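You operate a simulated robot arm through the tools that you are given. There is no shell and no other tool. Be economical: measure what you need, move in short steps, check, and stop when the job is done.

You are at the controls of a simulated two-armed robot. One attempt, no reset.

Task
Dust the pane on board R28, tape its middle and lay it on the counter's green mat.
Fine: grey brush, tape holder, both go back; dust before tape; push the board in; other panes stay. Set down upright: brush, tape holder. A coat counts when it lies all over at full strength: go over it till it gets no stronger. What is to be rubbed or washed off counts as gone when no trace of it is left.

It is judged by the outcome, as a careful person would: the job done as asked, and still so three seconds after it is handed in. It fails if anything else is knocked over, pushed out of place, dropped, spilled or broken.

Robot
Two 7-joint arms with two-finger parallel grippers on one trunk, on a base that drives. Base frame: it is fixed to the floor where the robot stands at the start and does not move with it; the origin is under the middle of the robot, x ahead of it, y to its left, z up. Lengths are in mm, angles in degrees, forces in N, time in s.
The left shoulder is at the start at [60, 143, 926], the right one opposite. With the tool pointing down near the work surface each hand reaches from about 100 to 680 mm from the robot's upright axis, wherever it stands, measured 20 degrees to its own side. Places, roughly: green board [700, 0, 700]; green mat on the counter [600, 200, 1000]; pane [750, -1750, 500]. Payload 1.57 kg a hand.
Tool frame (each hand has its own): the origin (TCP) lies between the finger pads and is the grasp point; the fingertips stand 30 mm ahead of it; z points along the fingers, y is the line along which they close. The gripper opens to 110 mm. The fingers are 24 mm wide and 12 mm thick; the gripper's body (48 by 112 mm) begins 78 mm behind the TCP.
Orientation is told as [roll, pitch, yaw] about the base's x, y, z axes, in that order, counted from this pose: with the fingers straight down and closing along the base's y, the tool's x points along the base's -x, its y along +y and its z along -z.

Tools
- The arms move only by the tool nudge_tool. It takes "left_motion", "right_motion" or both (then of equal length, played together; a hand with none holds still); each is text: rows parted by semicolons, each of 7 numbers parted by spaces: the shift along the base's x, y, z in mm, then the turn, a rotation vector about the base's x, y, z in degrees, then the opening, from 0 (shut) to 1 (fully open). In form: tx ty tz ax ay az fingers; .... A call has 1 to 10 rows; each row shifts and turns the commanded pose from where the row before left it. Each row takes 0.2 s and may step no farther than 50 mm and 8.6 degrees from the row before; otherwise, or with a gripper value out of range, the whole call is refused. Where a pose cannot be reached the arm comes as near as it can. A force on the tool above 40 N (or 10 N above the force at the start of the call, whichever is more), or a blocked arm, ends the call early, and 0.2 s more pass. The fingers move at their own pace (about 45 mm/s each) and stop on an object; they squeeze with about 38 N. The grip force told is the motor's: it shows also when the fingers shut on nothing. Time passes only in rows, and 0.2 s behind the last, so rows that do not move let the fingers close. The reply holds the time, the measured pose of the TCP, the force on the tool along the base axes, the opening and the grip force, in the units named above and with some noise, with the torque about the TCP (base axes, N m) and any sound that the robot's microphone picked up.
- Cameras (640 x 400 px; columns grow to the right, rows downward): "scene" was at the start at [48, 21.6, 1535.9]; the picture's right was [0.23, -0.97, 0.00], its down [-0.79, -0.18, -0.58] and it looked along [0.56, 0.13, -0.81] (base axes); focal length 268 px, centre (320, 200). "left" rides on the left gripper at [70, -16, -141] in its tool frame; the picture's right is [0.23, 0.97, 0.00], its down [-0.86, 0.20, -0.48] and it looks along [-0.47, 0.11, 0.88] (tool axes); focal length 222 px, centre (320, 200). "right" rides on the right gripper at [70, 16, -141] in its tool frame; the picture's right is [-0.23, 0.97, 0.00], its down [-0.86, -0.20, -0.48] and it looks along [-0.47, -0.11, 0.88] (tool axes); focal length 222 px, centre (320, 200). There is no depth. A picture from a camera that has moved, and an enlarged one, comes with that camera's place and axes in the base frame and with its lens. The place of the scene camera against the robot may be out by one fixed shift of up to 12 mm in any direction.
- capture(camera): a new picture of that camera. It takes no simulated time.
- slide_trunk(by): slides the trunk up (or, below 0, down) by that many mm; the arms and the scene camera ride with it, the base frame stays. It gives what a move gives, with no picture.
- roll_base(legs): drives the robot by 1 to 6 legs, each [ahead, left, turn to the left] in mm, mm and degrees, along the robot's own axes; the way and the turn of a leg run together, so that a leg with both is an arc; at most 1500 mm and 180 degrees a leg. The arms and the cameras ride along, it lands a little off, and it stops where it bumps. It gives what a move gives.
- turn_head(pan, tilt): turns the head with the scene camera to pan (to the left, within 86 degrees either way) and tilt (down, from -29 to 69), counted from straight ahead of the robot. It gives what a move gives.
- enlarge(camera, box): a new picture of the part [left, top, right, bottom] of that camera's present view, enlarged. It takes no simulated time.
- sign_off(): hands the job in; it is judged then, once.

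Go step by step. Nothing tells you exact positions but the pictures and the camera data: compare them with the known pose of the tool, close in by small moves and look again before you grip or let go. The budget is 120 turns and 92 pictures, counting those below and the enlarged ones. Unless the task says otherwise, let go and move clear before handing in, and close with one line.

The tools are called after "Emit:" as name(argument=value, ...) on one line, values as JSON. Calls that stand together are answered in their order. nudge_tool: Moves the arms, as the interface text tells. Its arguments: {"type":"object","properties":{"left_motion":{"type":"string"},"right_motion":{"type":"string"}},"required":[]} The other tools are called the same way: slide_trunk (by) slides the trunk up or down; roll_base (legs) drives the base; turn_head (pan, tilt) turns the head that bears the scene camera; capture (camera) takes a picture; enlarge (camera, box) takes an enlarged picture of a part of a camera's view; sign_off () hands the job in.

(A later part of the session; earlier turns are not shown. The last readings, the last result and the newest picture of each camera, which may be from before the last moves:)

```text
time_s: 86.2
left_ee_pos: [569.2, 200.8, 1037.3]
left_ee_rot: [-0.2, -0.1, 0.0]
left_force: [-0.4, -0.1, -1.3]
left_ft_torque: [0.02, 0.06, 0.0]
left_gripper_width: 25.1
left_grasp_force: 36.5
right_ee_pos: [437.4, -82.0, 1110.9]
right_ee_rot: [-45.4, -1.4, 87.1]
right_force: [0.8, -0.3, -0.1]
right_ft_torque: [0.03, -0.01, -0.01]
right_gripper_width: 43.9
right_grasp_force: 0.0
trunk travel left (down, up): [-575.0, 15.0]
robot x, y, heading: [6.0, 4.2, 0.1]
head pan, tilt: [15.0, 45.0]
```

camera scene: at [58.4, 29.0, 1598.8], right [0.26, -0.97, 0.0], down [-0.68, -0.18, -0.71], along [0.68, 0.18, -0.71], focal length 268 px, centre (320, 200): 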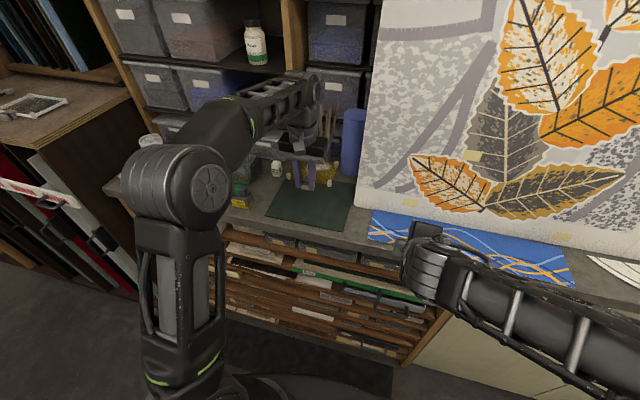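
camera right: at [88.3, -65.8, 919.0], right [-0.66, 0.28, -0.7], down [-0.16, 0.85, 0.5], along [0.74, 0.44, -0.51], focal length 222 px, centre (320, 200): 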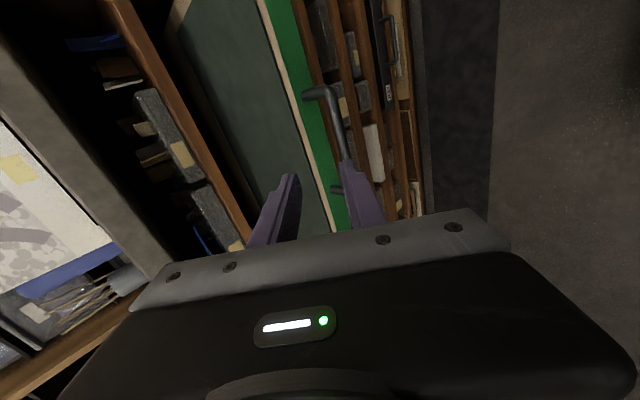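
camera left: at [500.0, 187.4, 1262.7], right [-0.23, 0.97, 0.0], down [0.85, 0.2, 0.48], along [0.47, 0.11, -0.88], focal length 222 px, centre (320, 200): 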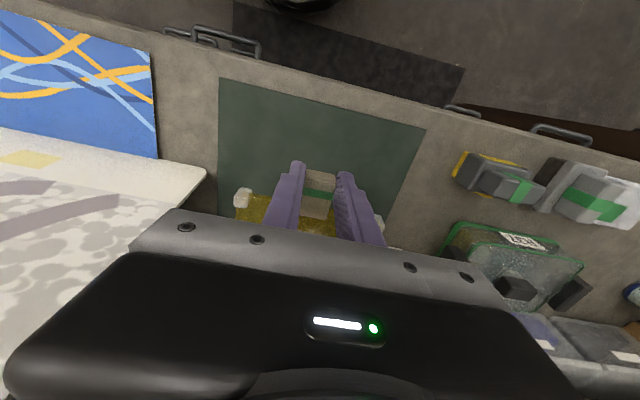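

Emit:
nudge_tool(left_motion="0 0 -2 0 0 0 0;0 0 -2 0 0 0 0;0 0 0 0 0 0 0")

Emit:
nudge_tool(left_motion="0 0 -2 0 0 0 0;0 0 -2 0 0 0 0;0 0 0 0 0 0 0")

Emit:
enlarge(camera="scene", box=[240, 130, 380, 240])

```text
time_s: 87.0
left_ee_pos: [568.3, 200.6, 1034.8]
left_ee_rot: [-0.1, 0.0, 0.0]
left_force: [-0.8, -0.1, 0.1]
left_ft_torque: [0.08, 0.08, -0.01]
left_gripper_width: 25.5
left_grasp_force: 36.4
right_ee_pos: [437.5, -82.2, 1110.5]
right_ee_rot: [-45.6, -1.3, 87.0]
right_force: [-0.2, -0.2, -0.2]
right_ft_torque: [-0.03, 0.03, 0.01]
right_gripper_width: 43.7
right_grasp_force: 0.2
trunk travel left (down, up): [-575.0, 15.0]
robot x, y, heading: [4.3, 2.2, 0.2]
head pan, tilt: [15.0, 45.0]
```

```text
time_s: 87.8
left_ee_pos: [568.1, 199.3, 1030.9]
left_ee_rot: [-0.2, -0.2, -0.1]
left_force: [-0.6, -0.2, 0.2]
left_ft_torque: [0.06, -0.07, 0.04]
left_gripper_width: 25.1
left_grasp_force: 36.4
right_ee_pos: [437.1, -82.7, 1111.0]
right_ee_rot: [-45.5, -1.4, 87.2]
right_force: [-0.1, 0.0, 0.5]
right_ft_torque: [0.01, 0.0, -0.01]
right_gripper_width: 43.9
right_grasp_force: 0.0
trunk travel left (down, up): [-575.0, 15.0]
robot x, y, heading: [4.9, 3.8, 0.1]
head pan, tilt: [15.0, 45.0]
```

```text
3.64 times, centred on (310, 185) of scene
camera zoom: at [59.1, 27.4, 1598.8], right [0.26, -0.97, 0.0], down [-0.68, -0.18, -0.71], along [0.68, 0.18, -0.71], focal length 975 px, centre (356, 254)
```

zoom: 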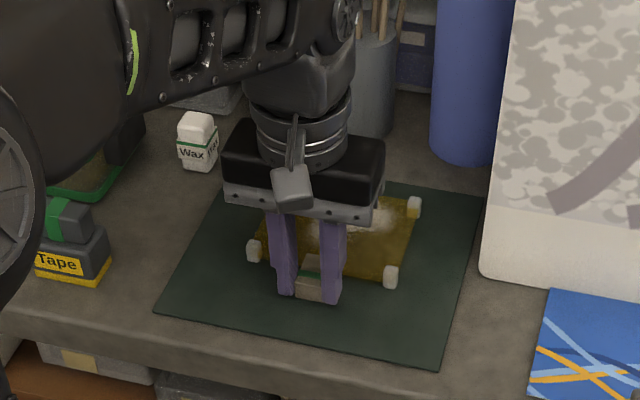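

The weight is off the hand, so the pane rests on the mat. I'll release and lift clear.

Emit:
nudge_tool(left_motion="0 0 -1 0 0 0 0;0 0 0 0 0 0 0.2;0 0 0 0 0 0 0.42;0 0 0 0 0 0 0.42;0 0 15 0 0 0 0.42;0 0 30 0 0 0 0.42;0 0 40 0 0 0 0.42;0 0 40 0 0 0 0.42;0 40 20 0 0 0 0.6;0 0 0 0 0 0 0.6")

Emit:
capture(camera="left")

```text
time_s: 90.0
left_ee_pos: [569.8, 199.5, 1125.2]
left_ee_rot: [-0.1, -0.1, 0.0]
left_force: [-1.3, 0.1, 0.2]
left_ft_torque: [0.01, 0.04, 0.02]
left_gripper_width: 66.4
left_grasp_force: 0.1
left hand out of reach, approached as far as the arm can: row 8, 9
right_ee_pos: [434.8, -83.0, 1111.7]
right_ee_rot: [-45.5, -1.4, 87.1]
right_force: [0.5, -0.2, 0.4]
right_ft_torque: [-0.02, 0.0, -0.02]
right_gripper_width: 43.9
right_grasp_force: 0.1
trunk travel left (down, up): [-575.0, 15.0]
robot x, y, heading: [5.8, 1.3, 0.0]
head pan, tilt: [15.0, 45.0]
```

```text
38 pictures are left
camera left: at [501.5, 183.0, 1266.4], right [-0.23, 0.97, 0.0], down [0.85, 0.2, 0.48], along [0.47, 0.11, -0.88], focal length 222 px, centre (320, 200)
```

left: 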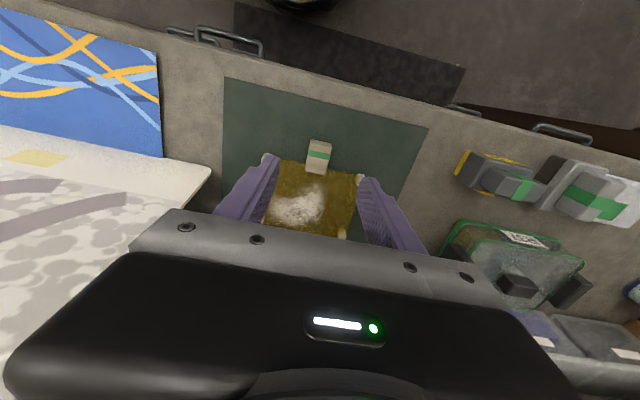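

The pane lies on the mat with dust on top. I'll tuck the right hand back and shift the base left to reach the brush and tape holder, then look.

Emit:
nudge_tool(right_motion="-20 -15 0 0 8 0 0.4;-20 -15 0 0 8 0 0.4;-20 -15 0 0 8 0 0.4;-20 -15 0 0 8 0 0.4;-20 -15 0 0 8 0 0.4;-20 -15 0 0 0 0 0.4", left_motion="-15 20 0 0 0 0 0.6;-15 30 0 0 0 0 0.6;-15 35 0 0 0 0 0.6;-15 35 0 0 0 0 0.6;-10 30 0 0 0 0 0.6;0 20 0 0 0 0 0.6")

Emit:
roll_base(legs=[[0, 130, 0]])

Emit:
roll_base(legs=[[45, 0, 0]])

Emit:
capture(camera="left")

```text
time_s: 91.4
left_ee_pos: [498.0, 370.6, 1124.7]
left_ee_rot: [0.0, 0.0, 0.0]
left_force: [0.0, -0.1, -0.2]
left_ft_torque: [0.02, 0.0, 0.02]
left_gripper_width: 65.8
left_grasp_force: 0.0
right_ee_pos: [313.8, -173.7, 1111.7]
right_ee_rot: [-5.5, 0.7, 86.9]
right_force: [0.3, -1.3, -0.7]
right_ft_torque: [0.0, -0.04, 0.0]
right_gripper_width: 44.1
right_grasp_force: 0.1
trunk travel left (down, up): [-575.0, 15.0]
robot x, y, heading: [3.0, 0.9, 0.2]
head pan, tilt: [15.0, 45.0]
```

```text
time_s: 92.7
left_ee_pos: [500.2, 499.9, 1123.1]
left_ee_rot: [-0.1, -0.1, 0.1]
left_force: [0.2, 0.0, -0.1]
left_ft_torque: [-0.05, 0.01, 0.02]
left_gripper_width: 65.9
left_grasp_force: 0.1
right_ee_pos: [314.4, -43.5, 1111.5]
right_ee_rot: [-5.5, 0.9, 86.9]
right_force: [0.6, -0.2, 0.4]
right_ft_torque: [-0.06, -0.02, 0.0]
right_gripper_width: 44.2
right_grasp_force: 0.1
trunk travel left (down, up): [-575.0, 15.0]
robot x, y, heading: [2.6, 131.0, 0.1]
head pan, tilt: [15.0, 45.0]
```

```text
time_s: 93.6
left_ee_pos: [544.9, 497.6, 1122.6]
left_ee_rot: [0.0, 0.2, 0.1]
left_force: [0.0, 1.3, -1.1]
left_ft_torque: [0.01, 0.02, -0.01]
left_gripper_width: 66.1
left_grasp_force: 0.0
right_ee_pos: [360.5, -44.8, 1110.9]
right_ee_rot: [-5.3, 0.7, 87.0]
right_force: [-0.3, 0.3, -0.2]
right_ft_torque: [0.01, 0.06, 0.0]
right_gripper_width: 44.1
right_grasp_force: 0.0
trunk travel left (down, up): [-575.0, 15.0]
robot x, y, heading: [48.9, 130.2, 0.2]
head pan, tilt: [15.0, 45.0]
```

```text
37 pictures are left
camera left: at [475.9, 481.7, 1264.4], right [-0.23, 0.97, 0.0], down [0.86, 0.2, 0.48], along [0.46, 0.11, -0.88], focal length 222 px, centre (320, 200)
```

left: 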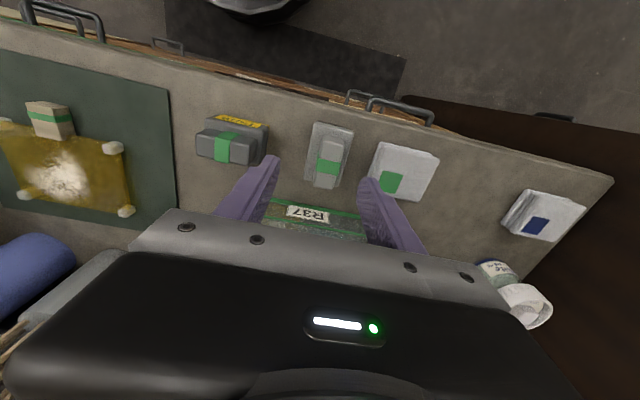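

Emit:
enlarge(camera="left", box=[180, 95, 380, 220])

```text
3.20 times, centred on (280, 158) of left
camera zoom: at [475.9, 481.7, 1264.4], right [-0.23, 0.97, 0.0], down [0.86, 0.2, 0.48], along [0.46, 0.11, -0.88], focal length 711 px, centre (448, 336)
```

zoom: 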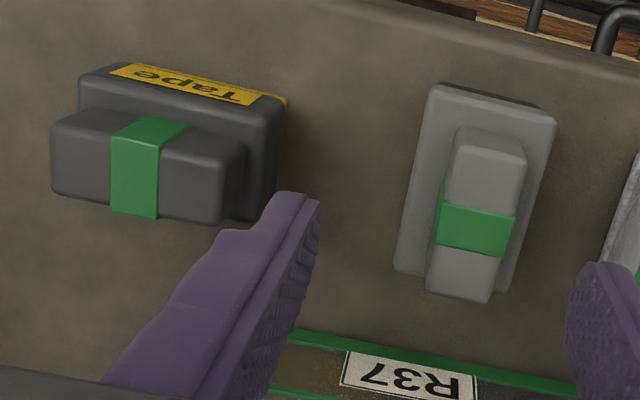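

The grey brush has a ridge handle running along x, near [538, 504] with its top around z≈1075. I'll lower over it carefully.

Emit:
nudge_tool(left_motion="-6 6 -15 0 0 0 0.5;0 0 -15 0 0 0 0.5;0 0 0 0 0 0 0.5")

Emit:
enlarge(camera="left", box=[220, 90, 420, 230])

Emit:
enlarge(camera="scene", box=[140, 120, 340, 245])

```text
time_s: 94.4
left_ee_pos: [536.5, 505.1, 1094.0]
left_ee_rot: [0.0, 0.0, -0.1]
left_force: [0.6, 0.0, -0.2]
left_ft_torque: [-0.02, 0.04, -0.01]
left_gripper_width: 55.0
left_grasp_force: 0.1
right_ee_pos: [359.6, -44.9, 1111.0]
right_ee_rot: [-5.4, 0.8, 86.9]
right_force: [-0.4, 0.1, 0.0]
right_ft_torque: [0.0, 0.02, 0.0]
right_gripper_width: 43.9
right_grasp_force: 0.2
trunk travel left (down, up): [-575.0, 15.0]
robot x, y, heading: [42.9, 130.9, 0.1]
head pan, tilt: [15.0, 45.0]
```

```text
2.86 times, centred on (320, 160) of left
camera zoom: at [467.6, 487.4, 1235.7], right [-0.23, 0.97, 0.0], down [0.85, 0.2, 0.48], along [0.47, 0.11, -0.88], focal length 635 px, centre (320, 314)
```

zoom: 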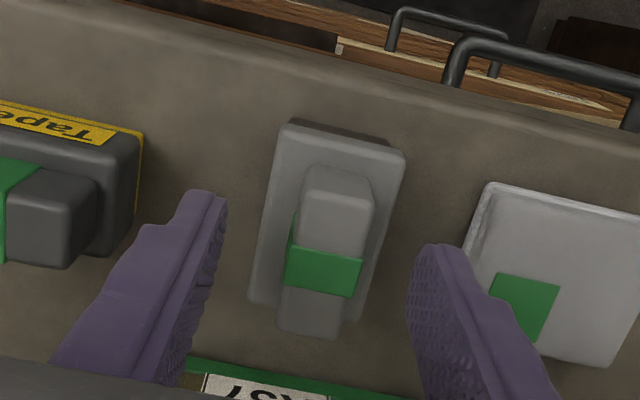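

```text
3.20 times, centred on (240, 182) of scene
camera zoom: at [102.8, 155.4, 1598.8], right [0.26, -0.97, 0.0], down [-0.68, -0.18, -0.71], along [0.68, 0.18, -0.71], focal length 858 px, centre (576, 256)
```

zoom: 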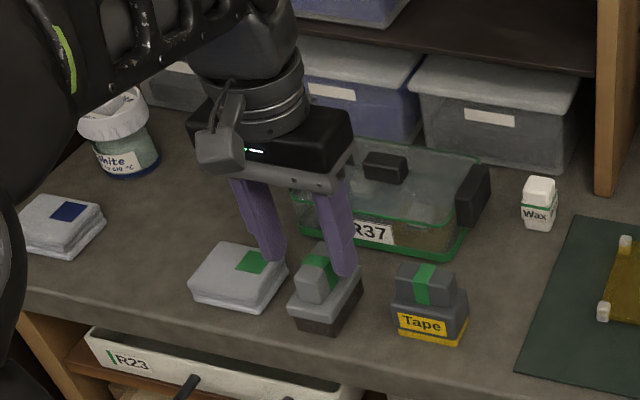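

Handle top is at z≈1076, centred near [538, 505]. Going down 18 mm and gripping.

Emit:
nudge_tool(left_motion="2 1 -8 0 0 0 0.5;0 0 -6 0 0 0 0.5;0 0 -3 0 0 0 0.5;0 0 0 0 0 0 0.5")

Emit:
nudge_tool(left_motion="0 0 -2 0 0 0 0.5;0 0 0 0 0 0 0;0 0 0 0 0 0 0;0 0 0 0 0 0 0;0 0 0 0 0 0 0")

Emit:
enlarge(camera="scene", box=[190, 160, 310, 235])

```text
time_s: 95.4
left_ee_pos: [538.7, 504.9, 1076.0]
left_ee_rot: [0.0, 0.0, -0.1]
left_force: [-0.4, -0.2, 0.7]
left_ft_torque: [0.05, -0.02, 0.01]
left_gripper_width: 54.9
left_grasp_force: 0.1
right_ee_pos: [358.4, -43.6, 1111.2]
right_ee_rot: [-5.5, 0.8, 86.8]
right_force: [-0.2, -0.5, -0.7]
right_ft_torque: [-0.01, 0.0, 0.01]
right_gripper_width: 44.0
right_grasp_force: 0.1
trunk travel left (down, up): [-575.0, 15.0]
robot x, y, heading: [48.3, 127.9, -0.3]
head pan, tilt: [15.0, 45.0]
```

```text
time_s: 96.6
left_ee_pos: [537.9, 504.9, 1074.4]
left_ee_rot: [0.0, 0.1, 0.0]
left_force: [0.0, 0.5, 0.7]
left_ft_torque: [0.0, -0.01, 0.04]
left_gripper_width: 21.0
left_grasp_force: 31.7
right_ee_pos: [359.3, -46.1, 1110.5]
right_ee_rot: [-5.5, 0.8, 86.9]
right_force: [-0.7, 0.5, 0.1]
right_ft_torque: [-0.01, 0.0, -0.02]
right_gripper_width: 43.9
right_grasp_force: 0.1
trunk travel left (down, up): [-575.0, 15.0]
robot x, y, heading: [50.6, 130.3, 0.1]
head pan, tilt: [15.0, 45.0]
```

```text
5.33 times, centred on (250, 198) of scene
camera zoom: at [102.8, 155.4, 1598.7], right [0.26, -0.97, 0.0], down [-0.68, -0.18, -0.71], along [0.68, 0.18, -0.71], focal length 1430 px, centre (693, 213)
```

zoom: 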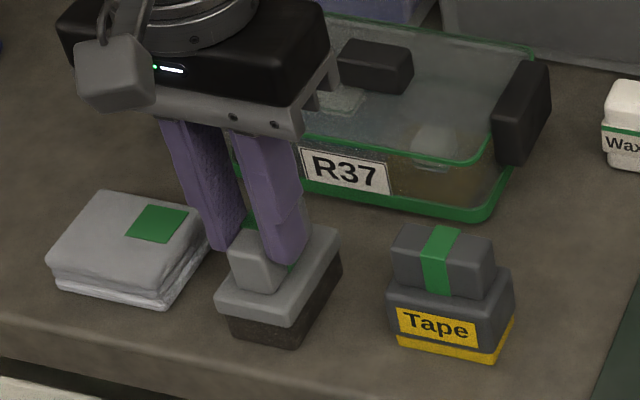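

The brush is gripped (home TCP [538, 505, 1074.4]). I'll lift it, move it right toward the mat, then drive forward a little for reach.

Emit:
nudge_tool(left_motion="0 0 10 0 0 0 0;0 0 25 0 0 0 0;-5 0 20 0 0 0 0;-5 -40 0 0 0 0 0;0 -45 0 0 0 0 0;0 -45 0 0 0 0 0;0 -45 0 0 0 0 0;0 -45 0 0 0 0 0;0 -45 0 0 0 0 0;0 -40 0 0 0 0 0")

Emit:
roll_base(legs=[[50, 0, 0]])

Emit:
nudge_tool(left_motion="20 0 0 0 0 0 0;30 0 0 0 0 0 0;13 0 0 0 0 0 0;0 0 0 0 0 0 0")

Emit:
capture(camera="left")

Emit:
turn_head(pan=10, tilt=50)

Emit:
capture(camera="scene")

```text
time_s: 98.2
left_ee_pos: [529.4, 347.3, 1137.1]
left_ee_rot: [0.5, -0.8, 0.6]
left_force: [-7.7, 8.0, 17.6]
left_ft_torque: [0.76, 0.53, 0.17]
left_gripper_width: 26.8
left_grasp_force: 37.7
right_ee_pos: [358.2, -45.2, 1111.3]
right_ee_rot: [-5.6, 0.7, 87.0]
right_force: [1.2, -0.4, -0.5]
right_ft_torque: [0.03, 0.02, 0.01]
right_gripper_width: 44.0
right_grasp_force: 0.0
trunk travel left (down, up): [-575.0, 15.0]
robot x, y, heading: [45.8, 127.9, 0.2]
head pan, tilt: [15.0, 45.0]
stopped in row 8 (left hand): the force on the tool passed its limit at 45 N (the readings are from after the stop); the commanded pose is now the measured one
```

```text
time_s: 99.0
left_ee_pos: [558.5, 351.6, 1141.9]
left_ee_rot: [0.7, -1.1, 0.8]
left_force: [0.4, 7.3, 16.3]
left_ft_torque: [0.46, -0.19, 0.03]
left_gripper_width: 26.7
left_grasp_force: 37.5
right_ee_pos: [387.0, -41.8, 1111.2]
right_ee_rot: [-5.5, 0.7, 87.0]
right_force: [-0.2, -0.1, 0.0]
right_ft_torque: [-0.02, -0.01, 0.03]
right_gripper_width: 44.1
right_grasp_force: 0.1
trunk travel left (down, up): [-575.0, 15.0]
robot x, y, heading: [73.7, 131.0, 0.4]
head pan, tilt: [15.0, 45.0]
stopped in leg 1: the force on the tool passed its limit at 44 N (the readings are from after the stop); the commanded pose is now the measured one
```

```text
time_s: 100.0
left_ee_pos: [621.0, 348.8, 1138.1]
left_ee_rot: [0.6, -1.0, 0.7]
left_force: [0.3, 0.5, -0.8]
left_ft_torque: [0.0, -0.04, 0.01]
left_gripper_width: 21.1
left_grasp_force: 34.0
right_ee_pos: [385.2, -43.7, 1112.2]
right_ee_rot: [-5.5, 0.8, 87.2]
right_force: [0.4, 0.8, -0.1]
right_ft_torque: [-0.03, 0.02, -0.02]
right_gripper_width: 44.0
right_grasp_force: 0.1
trunk travel left (down, up): [-575.0, 15.0]
robot x, y, heading: [75.0, 133.0, 0.3]
head pan, tilt: [15.0, 45.0]
```

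```text
32 pictures are left
camera left: at [549.6, 329.5, 1279.0], right [-0.24, 0.97, 0.01], down [0.84, 0.2, 0.49], along [0.48, 0.12, -0.87], focal length 222 px, centre (320, 200)
```

left: 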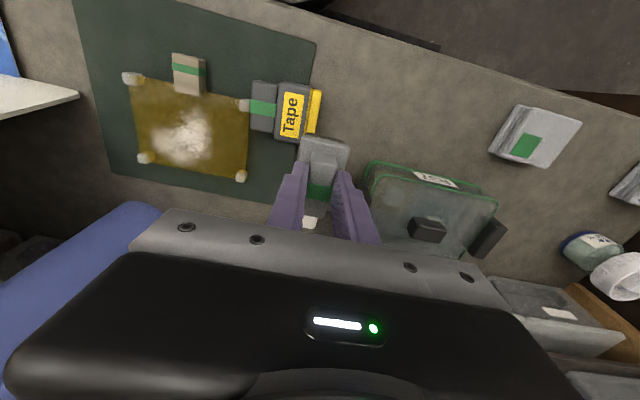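

```text
time_s: 100.7
left_ee_pos: [620.6, 348.7, 1139.1]
left_ee_rot: [0.7, -1.0, 0.9]
left_force: [0.5, 0.1, -0.3]
left_ft_torque: [0.02, 0.02, 0.0]
left_gripper_width: 20.9
left_grasp_force: 34.7
right_ee_pos: [386.2, -42.8, 1110.4]
right_ee_rot: [-5.6, 0.8, 87.1]
right_force: [0.5, -1.2, 1.2]
right_ft_torque: [0.02, 0.04, -0.01]
right_gripper_width: 43.8
right_grasp_force: 0.0
trunk travel left (down, up): [-575.0, 15.0]
robot x, y, heading: [73.1, 130.5, 0.2]
head pan, tilt: [10.0, 50.0]
```

```text
31 pictures are left
camera scene: at [126.7, 148.6, 1591.9], right [0.18, -0.98, 0.0], down [-0.75, -0.14, -0.64], along [0.63, 0.11, -0.77], focal length 268 px, centre (320, 200)
```

scene: 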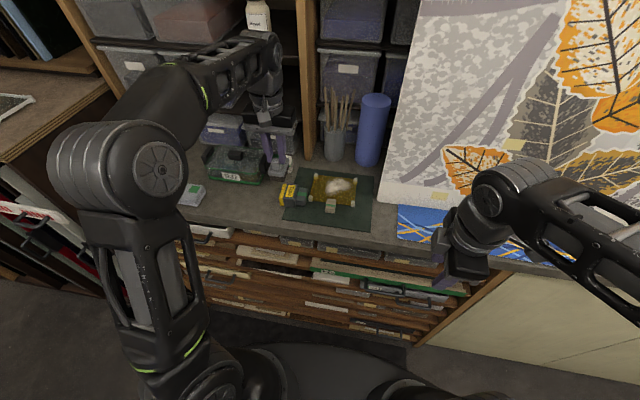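

The brush hit the tape holder on the way and tipped it over near the pane. I'll look closely before doing anything else.

Emit:
enlarge(camera="left", box=[90, 40, 390, 230])

Emit:
enlarge(camera="scene", box=[190, 120, 390, 245])

```text
2.11 times, centred on (240, 135) of left
camera zoom: at [549.6, 329.3, 1279.1], right [-0.24, 0.97, 0.01], down [0.84, 0.21, 0.5], along [0.48, 0.13, -0.87], focal length 468 px, centre (488, 337)
```

zoom: 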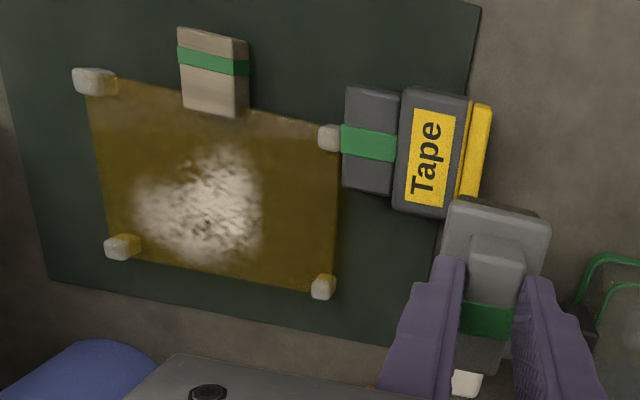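

```text
3.20 times, centred on (290, 182) of scene
camera zoom: at [126.7, 148.6, 1591.9], right [0.18, -0.98, 0.0], down [-0.75, -0.14, -0.64], along [0.63, 0.11, -0.77], focal length 858 px, centre (416, 256)
```

zoom: 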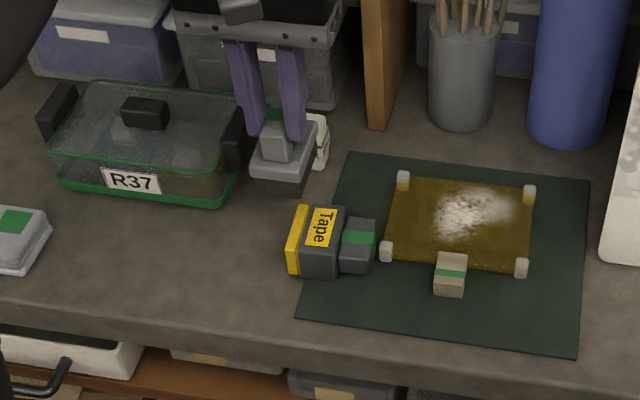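

The tape holder lies on its side against the pane's corner pad, and the pane and the rest look fine. I still hold the brush, so I'll dust first and then re-erect the holder. I'll carry the brush over the pane, staying high.

Emit:
nudge_tool(left_motion="-6 -35 0 -0.6 1 -0.8 0;0 -40 0 0 0 0 0;0 -40 0 0 0 0 0;0 -35 0 0 0 0 0;0 0 0 0 0 0 0")

Emit:
roll_base(legs=[[30, 0, 0]])

Emit:
nudge_tool(left_motion="0 0 -20 0 0 0 0;0 0 -15 0 0 0 0;0 0 0 0 0 0 0")

Emit:
enlarge(camera="scene", box=[230, 130, 390, 250])

Emit:
capture(camera="left")

```text
time_s: 101.9
left_ee_pos: [610.4, 250.2, 1139.4]
left_ee_rot: [0.2, -0.2, 0.0]
left_force: [1.0, 0.0, -0.8]
left_ft_torque: [0.02, 0.01, 0.0]
left_gripper_width: 20.9
left_grasp_force: 34.3
left hand out of reach, approached as far as the arm can: row 2, 4
right_ee_pos: [386.5, -43.8, 1111.3]
right_ee_rot: [-5.6, 0.7, 87.2]
right_force: [0.3, -1.0, -0.5]
right_ft_torque: [0.03, 0.0, 0.0]
right_gripper_width: 43.9
right_grasp_force: 0.0
trunk travel left (down, up): [-575.0, 15.0]
robot x, y, heading: [71.1, 128.5, 0.1]
head pan, tilt: [10.0, 50.0]
```

```text
time_s: 102.7
left_ee_pos: [643.6, 252.6, 1137.9]
left_ee_rot: [0.1, 0.0, 0.0]
left_force: [0.1, 0.3, -1.5]
left_ft_torque: [-0.02, 0.05, -0.02]
left_gripper_width: 20.8
left_grasp_force: 35.1
right_ee_pos: [416.7, -43.1, 1112.0]
right_ee_rot: [-5.6, 0.8, 87.1]
right_force: [0.4, 0.0, -0.3]
right_ft_torque: [0.04, 0.02, 0.01]
right_gripper_width: 44.3
right_grasp_force: 0.2
trunk travel left (down, up): [-575.0, 15.0]
robot x, y, heading: [102.4, 127.7, 0.2]
head pan, tilt: [10.0, 50.0]
```

```text
time_s: 103.5
left_ee_pos: [642.2, 251.6, 1102.9]
left_ee_rot: [0.1, 0.0, -0.1]
left_force: [-0.1, -0.3, -0.8]
left_ft_torque: [0.03, 0.01, 0.04]
left_gripper_width: 21.2
left_grasp_force: 34.2
right_ee_pos: [416.5, -43.5, 1112.2]
right_ee_rot: [-5.5, 0.8, 87.0]
right_force: [-0.2, 0.1, 0.3]
right_ft_torque: [0.03, -0.01, 0.03]
right_gripper_width: 43.9
right_grasp_force: 0.0
trunk travel left (down, up): [-575.0, 15.0]
robot x, y, heading: [101.8, 128.7, 0.0]
head pan, tilt: [10.0, 50.0]
```

```text
3.33 times, centred on (310, 190) of scene
camera zoom: at [156.3, 148.7, 1591.8], right [0.18, -0.98, 0.0], down [-0.75, -0.14, -0.64], along [0.63, 0.11, -0.77], focal length 894 px, centre (353, 233)
```

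zoom: 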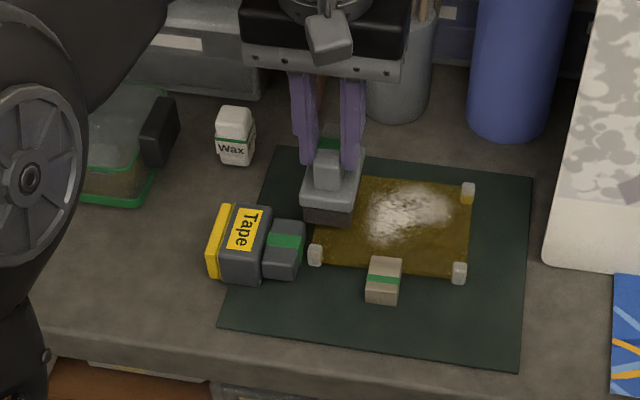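

```text
27 pictures are left
camera left: at [572.8, 234.2, 1244.0], right [-0.23, 0.97, 0.0], down [0.85, 0.2, 0.48], along [0.47, 0.11, -0.88], focal length 222 px, centre (320, 200)
```

left: 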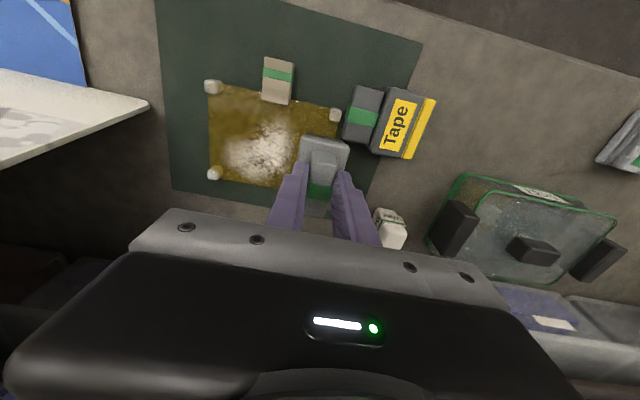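

The pane spans x 602–691, y 139–256, with dust at x≈617–690, y≈150–227. I'll move the brush to the middle and lower it until it touches.

Emit:
nudge_tool(left_motion="0 -26 0 0 0 0 0;3 -26 0 0 0 0 0;0 0 -8 0 0 0 0;0 0 -4 0 0 0 0;0 0 0 0 0 0 0")

Emit:
nudge_tool(left_motion="0 0 -3 0 0 0 0;0 0 -2 0 0 0 0;0 0 0 0 0 0 0")

Emit:
nudge_tool(left_motion="0 0 -2 0 0 0 0;0 0 -1 0 0 0 0;0 0 0 0 0 0 0")

```text
time_s: 104.7
left_ee_pos: [645.3, 198.6, 1093.2]
left_ee_rot: [0.1, -0.2, 0.0]
left_force: [-0.2, -0.2, -0.4]
left_ft_torque: [0.02, 0.0, 0.0]
left_gripper_width: 20.9
left_grasp_force: 34.1
right_ee_pos: [415.1, -43.0, 1111.7]
right_ee_rot: [-5.7, 0.8, 87.0]
right_force: [0.4, -0.3, 0.1]
right_ft_torque: [-0.03, -0.01, 0.01]
right_gripper_width: 43.9
right_grasp_force: 0.0
trunk travel left (down, up): [-575.0, 15.0]
robot x, y, heading: [104.0, 131.7, 0.3]
head pan, tilt: [10.0, 50.0]
```

```text
time_s: 105.5
left_ee_pos: [645.5, 198.7, 1089.5]
left_ee_rot: [0.0, -0.5, 0.0]
left_force: [2.7, 1.4, 31.5]
left_ft_torque: [0.01, 0.28, 0.01]
left_gripper_width: 21.1
left_grasp_force: 34.4
right_ee_pos: [413.7, -43.8, 1112.1]
right_ee_rot: [-5.6, 0.8, 87.0]
right_force: [-0.4, -0.1, 0.4]
right_ft_torque: [0.0, 0.0, 0.02]
right_gripper_width: 44.0
right_grasp_force: 0.0
trunk travel left (down, up): [-575.0, 15.0]
robot x, y, heading: [105.1, 132.3, 0.3]
head pan, tilt: [10.0, 50.0]
```

```text
time_s: 106.3
left_ee_pos: [643.7, 199.4, 1084.6]
left_ee_rot: [0.0, -0.5, -0.2]
left_force: [4.4, -1.8, 33.5]
left_ft_torque: [-0.05, -0.17, -0.01]
left_gripper_width: 21.1
left_grasp_force: 33.9
right_ee_pos: [414.1, -42.9, 1113.3]
right_ee_rot: [-5.6, 0.7, 86.9]
right_force: [0.1, -0.3, -0.1]
right_ft_torque: [0.0, -0.03, 0.0]
right_gripper_width: 44.0
right_grasp_force: 0.0
trunk travel left (down, up): [-575.0, 15.0]
robot x, y, heading: [102.7, 125.1, 0.4]
head pan, tilt: [10.0, 50.0]
```

That's too much pressure. I'll ease off to a light contact.

Emit:
nudge_tool(left_motion="0 0 2 0 0 0 0;0 0 0 0 0 0 0")

Emit:
nudge_tool(left_motion="0 0 1 0 0 0 0;0 0 0 0 0 0 0")

```text
time_s: 106.9
left_ee_pos: [644.5, 199.4, 1085.5]
left_ee_rot: [0.2, 0.0, 0.1]
left_force: [4.2, -2.5, 21.2]
left_ft_torque: [-0.17, -0.53, -0.01]
left_gripper_width: 20.9
left_grasp_force: 34.3
right_ee_pos: [413.9, -43.1, 1111.1]
right_ee_rot: [-5.6, 0.7, 87.2]
right_force: [-0.8, 0.9, 0.1]
right_ft_torque: [0.02, 0.0, 0.05]
right_gripper_width: 44.1
right_grasp_force: 0.1
trunk travel left (down, up): [-575.0, 15.0]
robot x, y, heading: [104.9, 127.2, 0.2]
head pan, tilt: [10.0, 50.0]
```

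```text
time_s: 107.5
left_ee_pos: [644.0, 198.5, 1085.8]
left_ee_rot: [0.1, 0.0, -0.1]
left_force: [2.6, -3.5, 9.7]
left_ft_torque: [-0.22, -0.54, -0.13]
left_gripper_width: 20.8
left_grasp_force: 34.5
right_ee_pos: [414.8, -44.3, 1112.7]
right_ee_rot: [-5.6, 0.7, 87.0]
right_force: [-0.4, -0.8, -0.1]
right_ft_torque: [-0.01, -0.03, -0.02]
right_gripper_width: 44.1
right_grasp_force: 0.1
trunk travel left (down, up): [-575.0, 15.0]
robot x, y, heading: [100.1, 130.6, 0.1]
head pan, tilt: [10.0, 50.0]
```

Emit:
nudge_tool(left_motion="0 10 0.4 0 0 0 0;0 15 0 0 0 0 0;0 -20 0 0 0 0 0;0 -20 0 0 0 0 0;0 -15 0 0 0 0 0;0 20 0 0 0 0 0;0 10 0 0 0 0 0;0 0 0 0 0 0 0")

Emit:
enlarge(camera="scene", box=[230, 130, 390, 250])

```text
time_s: 109.3
left_ee_pos: [645.3, 198.5, 1086.3]
left_ee_rot: [0.0, 0.0, -0.1]
left_force: [0.6, -0.2, -0.9]
left_ft_torque: [-0.03, -0.04, 0.01]
left_gripper_width: 21.2
left_grasp_force: 34.5
right_ee_pos: [415.9, -42.8, 1111.0]
right_ee_rot: [-5.6, 0.8, 87.1]
right_force: [-0.5, -1.0, -0.4]
right_ft_torque: [-0.01, 0.0, -0.01]
right_gripper_width: 44.1
right_grasp_force: 0.0
trunk travel left (down, up): [-575.0, 15.0]
robot x, y, heading: [103.9, 129.9, -0.2]
head pan, tilt: [10.0, 50.0]
```

```text
3.33 times, centred on (310, 190) of scene
camera zoom: at [156.3, 148.9, 1591.8], right [0.18, -0.98, 0.0], down [-0.75, -0.14, -0.64], along [0.63, 0.11, -0.77], focal length 894 px, centre (353, 233)
```

zoom: 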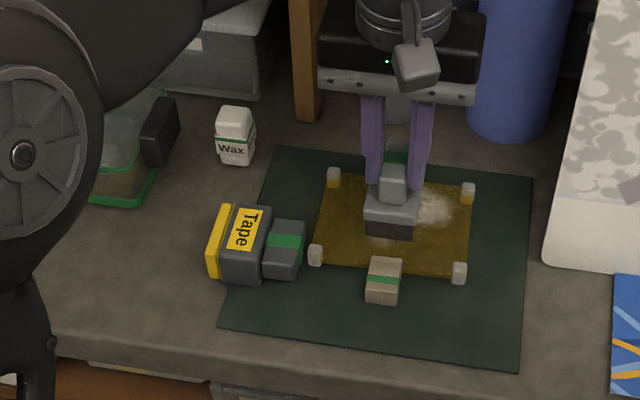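

The dust is coming off and the pane is not moving. I'll lower 0.8 mm and go over the whole dusty area in a raster.

Emit:
nudge_tool(left_motion="0 0 -0.8 0 0 0 0;0 -15 0 0 0 0 0;0 -15 0 0 0 0 0;8 0 0 0 0 0 0;8 0 0 0 0 0 0;0 15 0 0 0 0 0;0 15 0 0 0 0 0;0 15 0 0 0 0 0;0 10 0 0 0 0 0;-10 0 0 0 0 0 0")

Emit:
nudge_tool(left_motion="0 -15 0 0 0 0 0;0 -20 0 0 0 0 0;0 -20 0 0 0 0 0;-12 0 0 0 0 0 0;-8 0 0 0 0 0 0;0 20 0 0 0 0 0;0 20 0 0 0 0 0;0 15 0 0 0 0 0;5 -20 0 0 0 0 0;7 -10 0 0 0 0 0")

```text
time_s: 111.5
left_ee_pos: [650.5, 225.8, 1085.8]
left_ee_rot: [0.1, -0.1, -0.1]
left_force: [-0.6, -0.1, 1.7]
left_ft_torque: [-0.06, 0.08, -0.03]
left_gripper_width: 21.0
left_grasp_force: 34.7
right_ee_pos: [415.5, -43.6, 1111.6]
right_ee_rot: [-5.6, 0.7, 87.0]
right_force: [0.6, 0.5, 0.2]
right_ft_torque: [0.0, -0.01, -0.01]
right_gripper_width: 44.2
right_grasp_force: 0.0
trunk travel left (down, up): [-575.0, 15.0]
robot x, y, heading: [104.0, 128.9, 0.3]
head pan, tilt: [10.0, 50.0]
```

```text
time_s: 113.7
left_ee_pos: [641.6, 196.6, 1084.5]
left_ee_rot: [0.0, 0.0, -0.1]
left_force: [-0.3, 0.9, 2.3]
left_ft_torque: [0.01, -0.04, 0.01]
left_gripper_width: 21.0
left_grasp_force: 34.0
right_ee_pos: [415.4, -42.6, 1112.9]
right_ee_rot: [-5.6, 0.7, 87.2]
right_force: [0.0, -0.5, 0.6]
right_ft_torque: [0.0, -0.03, -0.02]
right_gripper_width: 44.3
right_grasp_force: 0.1
trunk travel left (down, up): [-575.0, 15.0]
robot x, y, heading: [101.6, 131.1, 0.0]
head pan, tilt: [10.0, 50.0]
```

Emit:
nudge_tool(left_motion="0 -15 -0.5 0 0 0 0;0 -15 0 0 0 0 0;12 0 0 0 0 0 0;13 0 0 0 0 0 0;0 20 0 0 0 0 0;0 20 0 0 0 0 0;0 18 0 0 0 0 0;-15 0 0 0 0 0 0;0 -20 0 0 0 0 0;0 -20 0 0 0 0 0")

Emit:
nudge_tool(left_motion="0 -15 0 0 0 0 0;-18 0 0 0 0 0 0;0 20 0 0 0 0 0;0 20 0 0 0 0 0;0 15 0 0 0 0 0;15 -10 0 0 0 0 0;0 -15 0 0 0 0 0;0 0 10 0 0 0 0;-8 30 20 0 0 0 0;-15 40 20 0 0 0 0")

Emit:
enlarge(camera="scene", box=[230, 130, 390, 250])

```text
time_s: 115.9
left_ee_pos: [650.9, 182.5, 1084.9]
left_ee_rot: [0.1, -0.2, 0.0]
left_force: [-0.3, 0.8, 5.3]
left_ft_torque: [0.04, 0.02, -0.04]
left_gripper_width: 21.0
left_grasp_force: 34.3
right_ee_pos: [414.8, -42.6, 1112.6]
right_ee_rot: [-5.6, 0.7, 87.1]
right_force: [-0.8, -0.3, 0.0]
right_ft_torque: [0.0, -0.04, -0.01]
right_gripper_width: 44.0
right_grasp_force: 0.1
trunk travel left (down, up): [-575.0, 15.0]
robot x, y, heading: [100.7, 126.7, -0.0]
head pan, tilt: [10.0, 50.0]
```

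```text
time_s: 118.1
left_ee_pos: [626.4, 268.9, 1137.5]
left_ee_rot: [-0.1, -0.1, -0.1]
left_force: [-0.8, 0.5, 0.2]
left_ft_torque: [-0.04, -0.01, 0.01]
left_gripper_width: 21.0
left_grasp_force: 34.0
right_ee_pos: [414.4, -42.5, 1112.2]
right_ee_rot: [-5.7, 0.8, 87.0]
right_force: [-0.3, 0.1, 0.0]
right_ft_torque: [0.0, -0.03, 0.01]
right_gripper_width: 44.0
right_grasp_force: 0.0
trunk travel left (down, up): [-575.0, 15.0]
robot x, y, heading: [103.8, 130.6, 0.3]
head pan, tilt: [10.0, 50.0]
```

```text
3.33 times, centred on (310, 190) of scene
camera zoom: at [155.3, 149.6, 1591.8], right [0.18, -0.98, 0.0], down [-0.75, -0.14, -0.64], along [0.63, 0.11, -0.77], focal length 894 px, centre (353, 233)
```

zoom: 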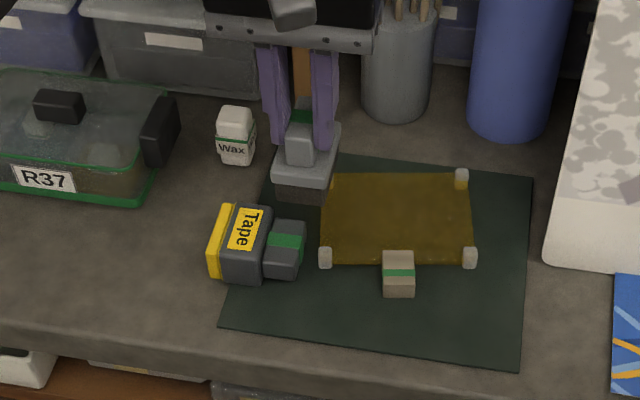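

The pane looks clean. I'll zoom in to check for traces.

Emit:
enlarge(camera="scene", box=[305, 175, 355, 205])

```text
12.80 times, centred on (330, 190) of scene
camera zoom: at [155.3, 149.6, 1591.8], right [0.18, -0.98, 0.0], down [-0.75, -0.14, -0.64], along [0.63, 0.11, -0.77], focal length 3432 px, centre (192, 328)
```

zoom: 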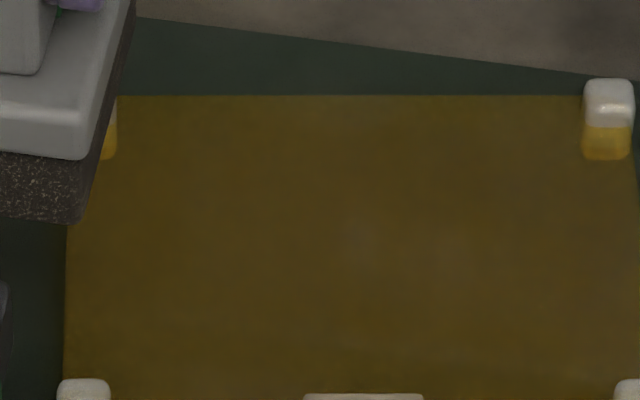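

There may be a faint haze near the middle, so I'll do another slightly firmer pass.

Emit:
nudge_tool(left_motion="15 -40 -20 0 0 0 0;8 -30 -20 0 0 0 0;0 0 -10 0 0 0 0;0 0 -2.8 0 0 0 0;0 0 0 0 0 0 0")

```text
time_s: 119.3
left_ee_pos: [650.8, 198.0, 1084.2]
left_ee_rot: [0.0, -0.4, 0.0]
left_force: [2.8, 0.9, 24.1]
left_ft_torque: [0.04, 0.35, -0.05]
left_gripper_width: 20.8
left_grasp_force: 34.3
right_ee_pos: [414.2, -44.1, 1113.0]
right_ee_rot: [-5.7, 0.9, 87.1]
right_force: [-0.1, -0.2, 0.0]
right_ft_torque: [0.02, 0.0, -0.03]
right_gripper_width: 44.1
right_grasp_force: 0.1
trunk travel left (down, up): [-575.0, 15.0]
robot x, y, heading: [99.7, 132.3, 0.0]
head pan, tilt: [10.0, 50.0]
```

Emit:
nudge_tool(left_motion="0 0 1.6 0 0 0 0;0 -15 0 0 0 0 0;0 -15 0 0 0 0 0;12 0 0 0 0 0 0;0 20 0 0 0 0 0;0 20 0 0 0 0 0;0 18 0 0 0 0 0;-12 0 0 0 0 0 0;0 -20 0 0 0 0 0;0 -20 0 0 0 0 0")

Emit:
nudge_tool(left_motion="-14 -15 0 0 0 0 0;0 20 0 0 0 0 0;0 20 0 0 0 0 0;0 15 0 0 0 0 0;14 -20 0 0 0 0 0;0 -15 0 0 0 0 0;0 15 0 0 0 0 0;0 0 10 0 0 0 0;-8 30 20 0 0 0 0;-15 40 20 0 0 0 0")

Emit:
enlarge(camera="scene", box=[280, 160, 370, 220])

```text
time_s: 121.5
left_ee_pos: [649.3, 187.4, 1084.2]
left_ee_rot: [0.0, -0.2, 0.1]
left_force: [0.3, 10.2, 26.3]
left_ft_torque: [0.41, -0.15, 0.04]
left_gripper_width: 21.0
left_grasp_force: 35.2
right_ee_pos: [413.7, -42.5, 1113.2]
right_ee_rot: [-5.7, 0.8, 87.1]
right_force: [-0.9, -0.5, 0.6]
right_ft_torque: [0.03, 0.03, -0.05]
right_gripper_width: 43.7
right_grasp_force: 0.1
trunk travel left (down, up): [-575.0, 15.0]
robot x, y, heading: [105.0, 130.8, 0.6]
head pan, tilt: [10.0, 50.0]
```

```text
time_s: 123.7
left_ee_pos: [624.9, 276.4, 1132.5]
left_ee_rot: [0.1, 0.0, 0.0]
left_force: [-0.1, -0.3, -0.6]
left_ft_torque: [-0.03, 0.01, 0.02]
left_gripper_width: 21.3
left_grasp_force: 34.7
right_ee_pos: [414.2, -42.0, 1111.5]
right_ee_rot: [-5.5, 0.8, 87.0]
right_force: [-0.1, 0.6, 0.8]
right_ft_torque: [-0.01, 0.0, 0.01]
right_gripper_width: 44.0
right_grasp_force: 0.0
trunk travel left (down, up): [-575.0, 15.0]
robot x, y, heading: [102.2, 131.8, 0.2]
head pan, tilt: [10.0, 50.0]
```

```text
6.67 times, centred on (325, 190) of scene
camera zoom: at [155.6, 149.7, 1591.8], right [0.18, -0.98, 0.0], down [-0.75, -0.14, -0.64], along [0.63, 0.11, -0.77], focal length 1788 px, centre (287, 267)
```

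zoom: 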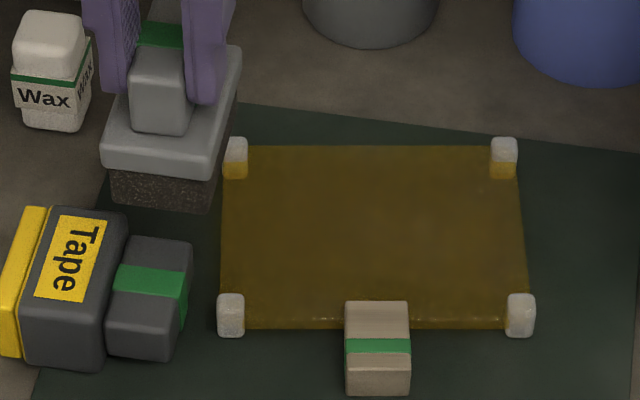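

Clean. Now I'll return the brush to its home at [538, 505], staying high over the fallen tape holder.

Emit:
nudge_tool(left_motion="-25 0 5 0 0 0 0;-30 0 0 0 0 0 0;-32 0 0 0 0 0 0;0 38 0 0 0 0 0;0 38 0 0 0 0 0;0 38 0 0 0 0 0;0 38 0 0 0 0 0;0 38 0 0 0 0 0;0 39 0 0 0 0 0;0 0 0 0 0 0 0")

Emit:
nudge_tool(left_motion="0 0 -25 0 0 0 0;0 0 -25 0 0 0 0;0 0 0 0 0 0 0")

Emit:
capture(camera="left")

```text
time_s: 125.9
left_ee_pos: [540.6, 505.6, 1137.5]
left_ee_rot: [0.2, -0.1, -0.2]
left_force: [-0.2, -0.4, -0.6]
left_ft_torque: [0.05, 0.02, -0.05]
left_gripper_width: 21.2
left_grasp_force: 34.4
right_ee_pos: [414.8, -43.7, 1111.6]
right_ee_rot: [-5.5, 0.7, 87.1]
right_force: [0.1, 0.1, -0.3]
right_ft_torque: [0.0, 0.0, 0.04]
right_gripper_width: 44.1
right_grasp_force: 0.2
trunk travel left (down, up): [-575.0, 15.0]
robot x, y, heading: [103.6, 130.5, 0.3]
head pan, tilt: [10.0, 50.0]
```

```text
time_s: 126.7
left_ee_pos: [539.6, 505.0, 1087.4]
left_ee_rot: [0.1, -0.1, 0.1]
left_force: [-0.2, -0.1, -0.4]
left_ft_torque: [-0.02, -0.02, -0.01]
left_gripper_width: 20.9
left_grasp_force: 34.5
right_ee_pos: [416.0, -44.6, 1112.5]
right_ee_rot: [-5.6, 0.8, 87.0]
right_force: [-0.3, 0.4, 0.5]
right_ft_torque: [-0.02, 0.01, -0.01]
right_gripper_width: 44.1
right_grasp_force: 0.0
trunk travel left (down, up): [-575.0, 15.0]
robot x, y, heading: [101.9, 131.6, 0.2]
head pan, tilt: [10.0, 50.0]
```

```text
22 pictures are left
camera left: at [470.9, 488.7, 1228.7], right [-0.23, 0.97, 0.0], down [0.85, 0.2, 0.48], along [0.47, 0.11, -0.88], focal length 222 px, centre (320, 200)
```

left: 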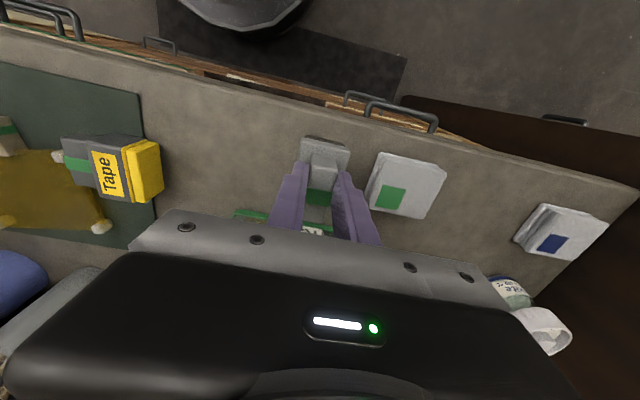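

Emit:
nudge_tool(left_motion="-2 0 -8 0 0 0 0;0 0 -4 0 0 0 0;0 0 -2 0 0 0 0;0 0 0 0 0 0 0")

Emit:
nudge_tool(left_motion="0 0 -1.5 0 0 0 0;0 0 -1 0 0 0 0;0 0 0 0 0 0 0")

```text
time_s: 127.7
left_ee_pos: [537.8, 505.1, 1073.8]
left_ee_rot: [0.2, -0.1, 0.0]
left_force: [1.2, -0.4, -1.5]
left_ft_torque: [-0.02, 0.0, 0.0]
left_gripper_width: 21.0
left_grasp_force: 33.9
right_ee_pos: [416.2, -43.9, 1111.8]
right_ee_rot: [-5.5, 0.8, 87.0]
right_force: [0.7, -0.2, -0.1]
right_ft_torque: [-0.03, 0.01, 0.0]
right_gripper_width: 44.2
right_grasp_force: 0.0
trunk travel left (down, up): [-575.0, 15.0]
robot x, y, heading: [100.2, 130.5, -0.0]
head pan, tilt: [10.0, 50.0]
```

```text
time_s: 128.5
left_ee_pos: [537.8, 503.8, 1072.0]
left_ee_rot: [0.1, -0.1, 0.0]
left_force: [0.1, -0.3, -0.9]
left_ft_torque: [-0.02, 0.01, -0.02]
left_gripper_width: 20.7
left_grasp_force: 34.5
right_ee_pos: [415.8, -43.4, 1112.5]
right_ee_rot: [-5.6, 0.9, 87.2]
right_force: [0.2, 0.3, -0.2]
right_ft_torque: [0.03, 0.01, 0.02]
right_gripper_width: 44.0
right_grasp_force: 0.1
trunk travel left (down, up): [-575.0, 15.0]
robot x, y, heading: [106.7, 131.2, 0.2]
head pan, tilt: [10.0, 50.0]
```

Emit:
nudge_tool(left_motion="0 0 -1 0 0 0 0;0 0 -1 0 0 0 0;0 0 0 0 0 0 0")

Emit:
nudge_tool(left_motion="0 0 -1 0 0 0 0;0 0 -0.5 0 0 0 0;0 0 0 0 0 0 0")

```text
time_s: 129.3
left_ee_pos: [538.9, 503.5, 1069.7]
left_ee_rot: [0.1, 0.0, 0.0]
left_force: [0.1, 0.2, -1.1]
left_ft_torque: [-0.01, 0.0, 0.0]
left_gripper_width: 21.2
left_grasp_force: 34.7
right_ee_pos: [416.2, -43.3, 1113.2]
right_ee_rot: [-5.6, 0.8, 87.1]
right_force: [1.1, 0.2, 0.5]
right_ft_torque: [-0.02, -0.01, 0.0]
right_gripper_width: 43.9
right_grasp_force: 0.2
trunk travel left (down, up): [-575.0, 15.0]
robot x, y, heading: [101.5, 125.6, 0.1]
head pan, tilt: [10.0, 50.0]
```

```text
time_s: 130.1
left_ee_pos: [538.0, 504.3, 1069.0]
left_ee_rot: [0.1, -0.1, 0.0]
left_force: [-0.3, -0.6, -0.4]
left_ft_torque: [-0.01, 0.03, 0.0]
left_gripper_width: 21.0
left_grasp_force: 34.1
right_ee_pos: [415.9, -42.8, 1112.4]
right_ee_rot: [-5.7, 0.7, 87.1]
right_force: [0.4, 0.4, 0.3]
right_ft_torque: [-0.01, 0.03, -0.04]
right_gripper_width: 44.2
right_grasp_force: 0.0
trunk travel left (down, up): [-575.0, 15.0]
robot x, y, heading: [100.9, 130.5, 0.2]
head pan, tilt: [10.0, 50.0]
```

Emit:
nudge_tool(left_motion="0 0 -1 0 0 0 0;0 0 -1 0 0 0 0;0 0 0 0 0 0 0")

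Emit:
nudge_tool(left_motion="0 0 -1 0 0 0 0;0 0 -0.5 0 0 0 0;0 0 0 0 0 0 0")

```text
time_s: 130.9
left_ee_pos: [539.1, 503.5, 1067.7]
left_ee_rot: [0.1, -0.1, 0.0]
left_force: [0.6, 0.0, 5.8]
left_ft_torque: [-0.06, 0.01, 0.01]
left_gripper_width: 21.3
left_grasp_force: 34.5
right_ee_pos: [415.5, -43.4, 1112.0]
right_ee_rot: [-5.6, 0.9, 87.1]
right_force: [0.2, 0.2, 1.1]
right_ft_torque: [0.0, 0.0, -0.01]
right_gripper_width: 43.9
right_grasp_force: 0.1
trunk travel left (down, up): [-575.0, 15.0]
robot x, y, heading: [103.8, 128.9, 0.3]
head pan, tilt: [10.0, 50.0]
```

```text
time_s: 131.7
left_ee_pos: [538.2, 505.2, 1067.7]
left_ee_rot: [0.2, -0.3, -0.1]
left_force: [3.6, 0.5, 23.3]
left_ft_torque: [-0.03, 0.11, 0.0]
left_gripper_width: 20.9
left_grasp_force: 34.6
right_ee_pos: [414.8, -43.5, 1112.7]
right_ee_rot: [-5.5, 0.7, 87.1]
right_force: [-0.1, 0.0, -0.1]
right_ft_torque: [0.0, -0.02, 0.01]
right_gripper_width: 44.0
right_grasp_force: 0.1
trunk travel left (down, up): [-575.0, 15.0]
robot x, y, heading: [101.2, 132.1, 0.2]
head pan, tilt: [10.0, 50.0]
```

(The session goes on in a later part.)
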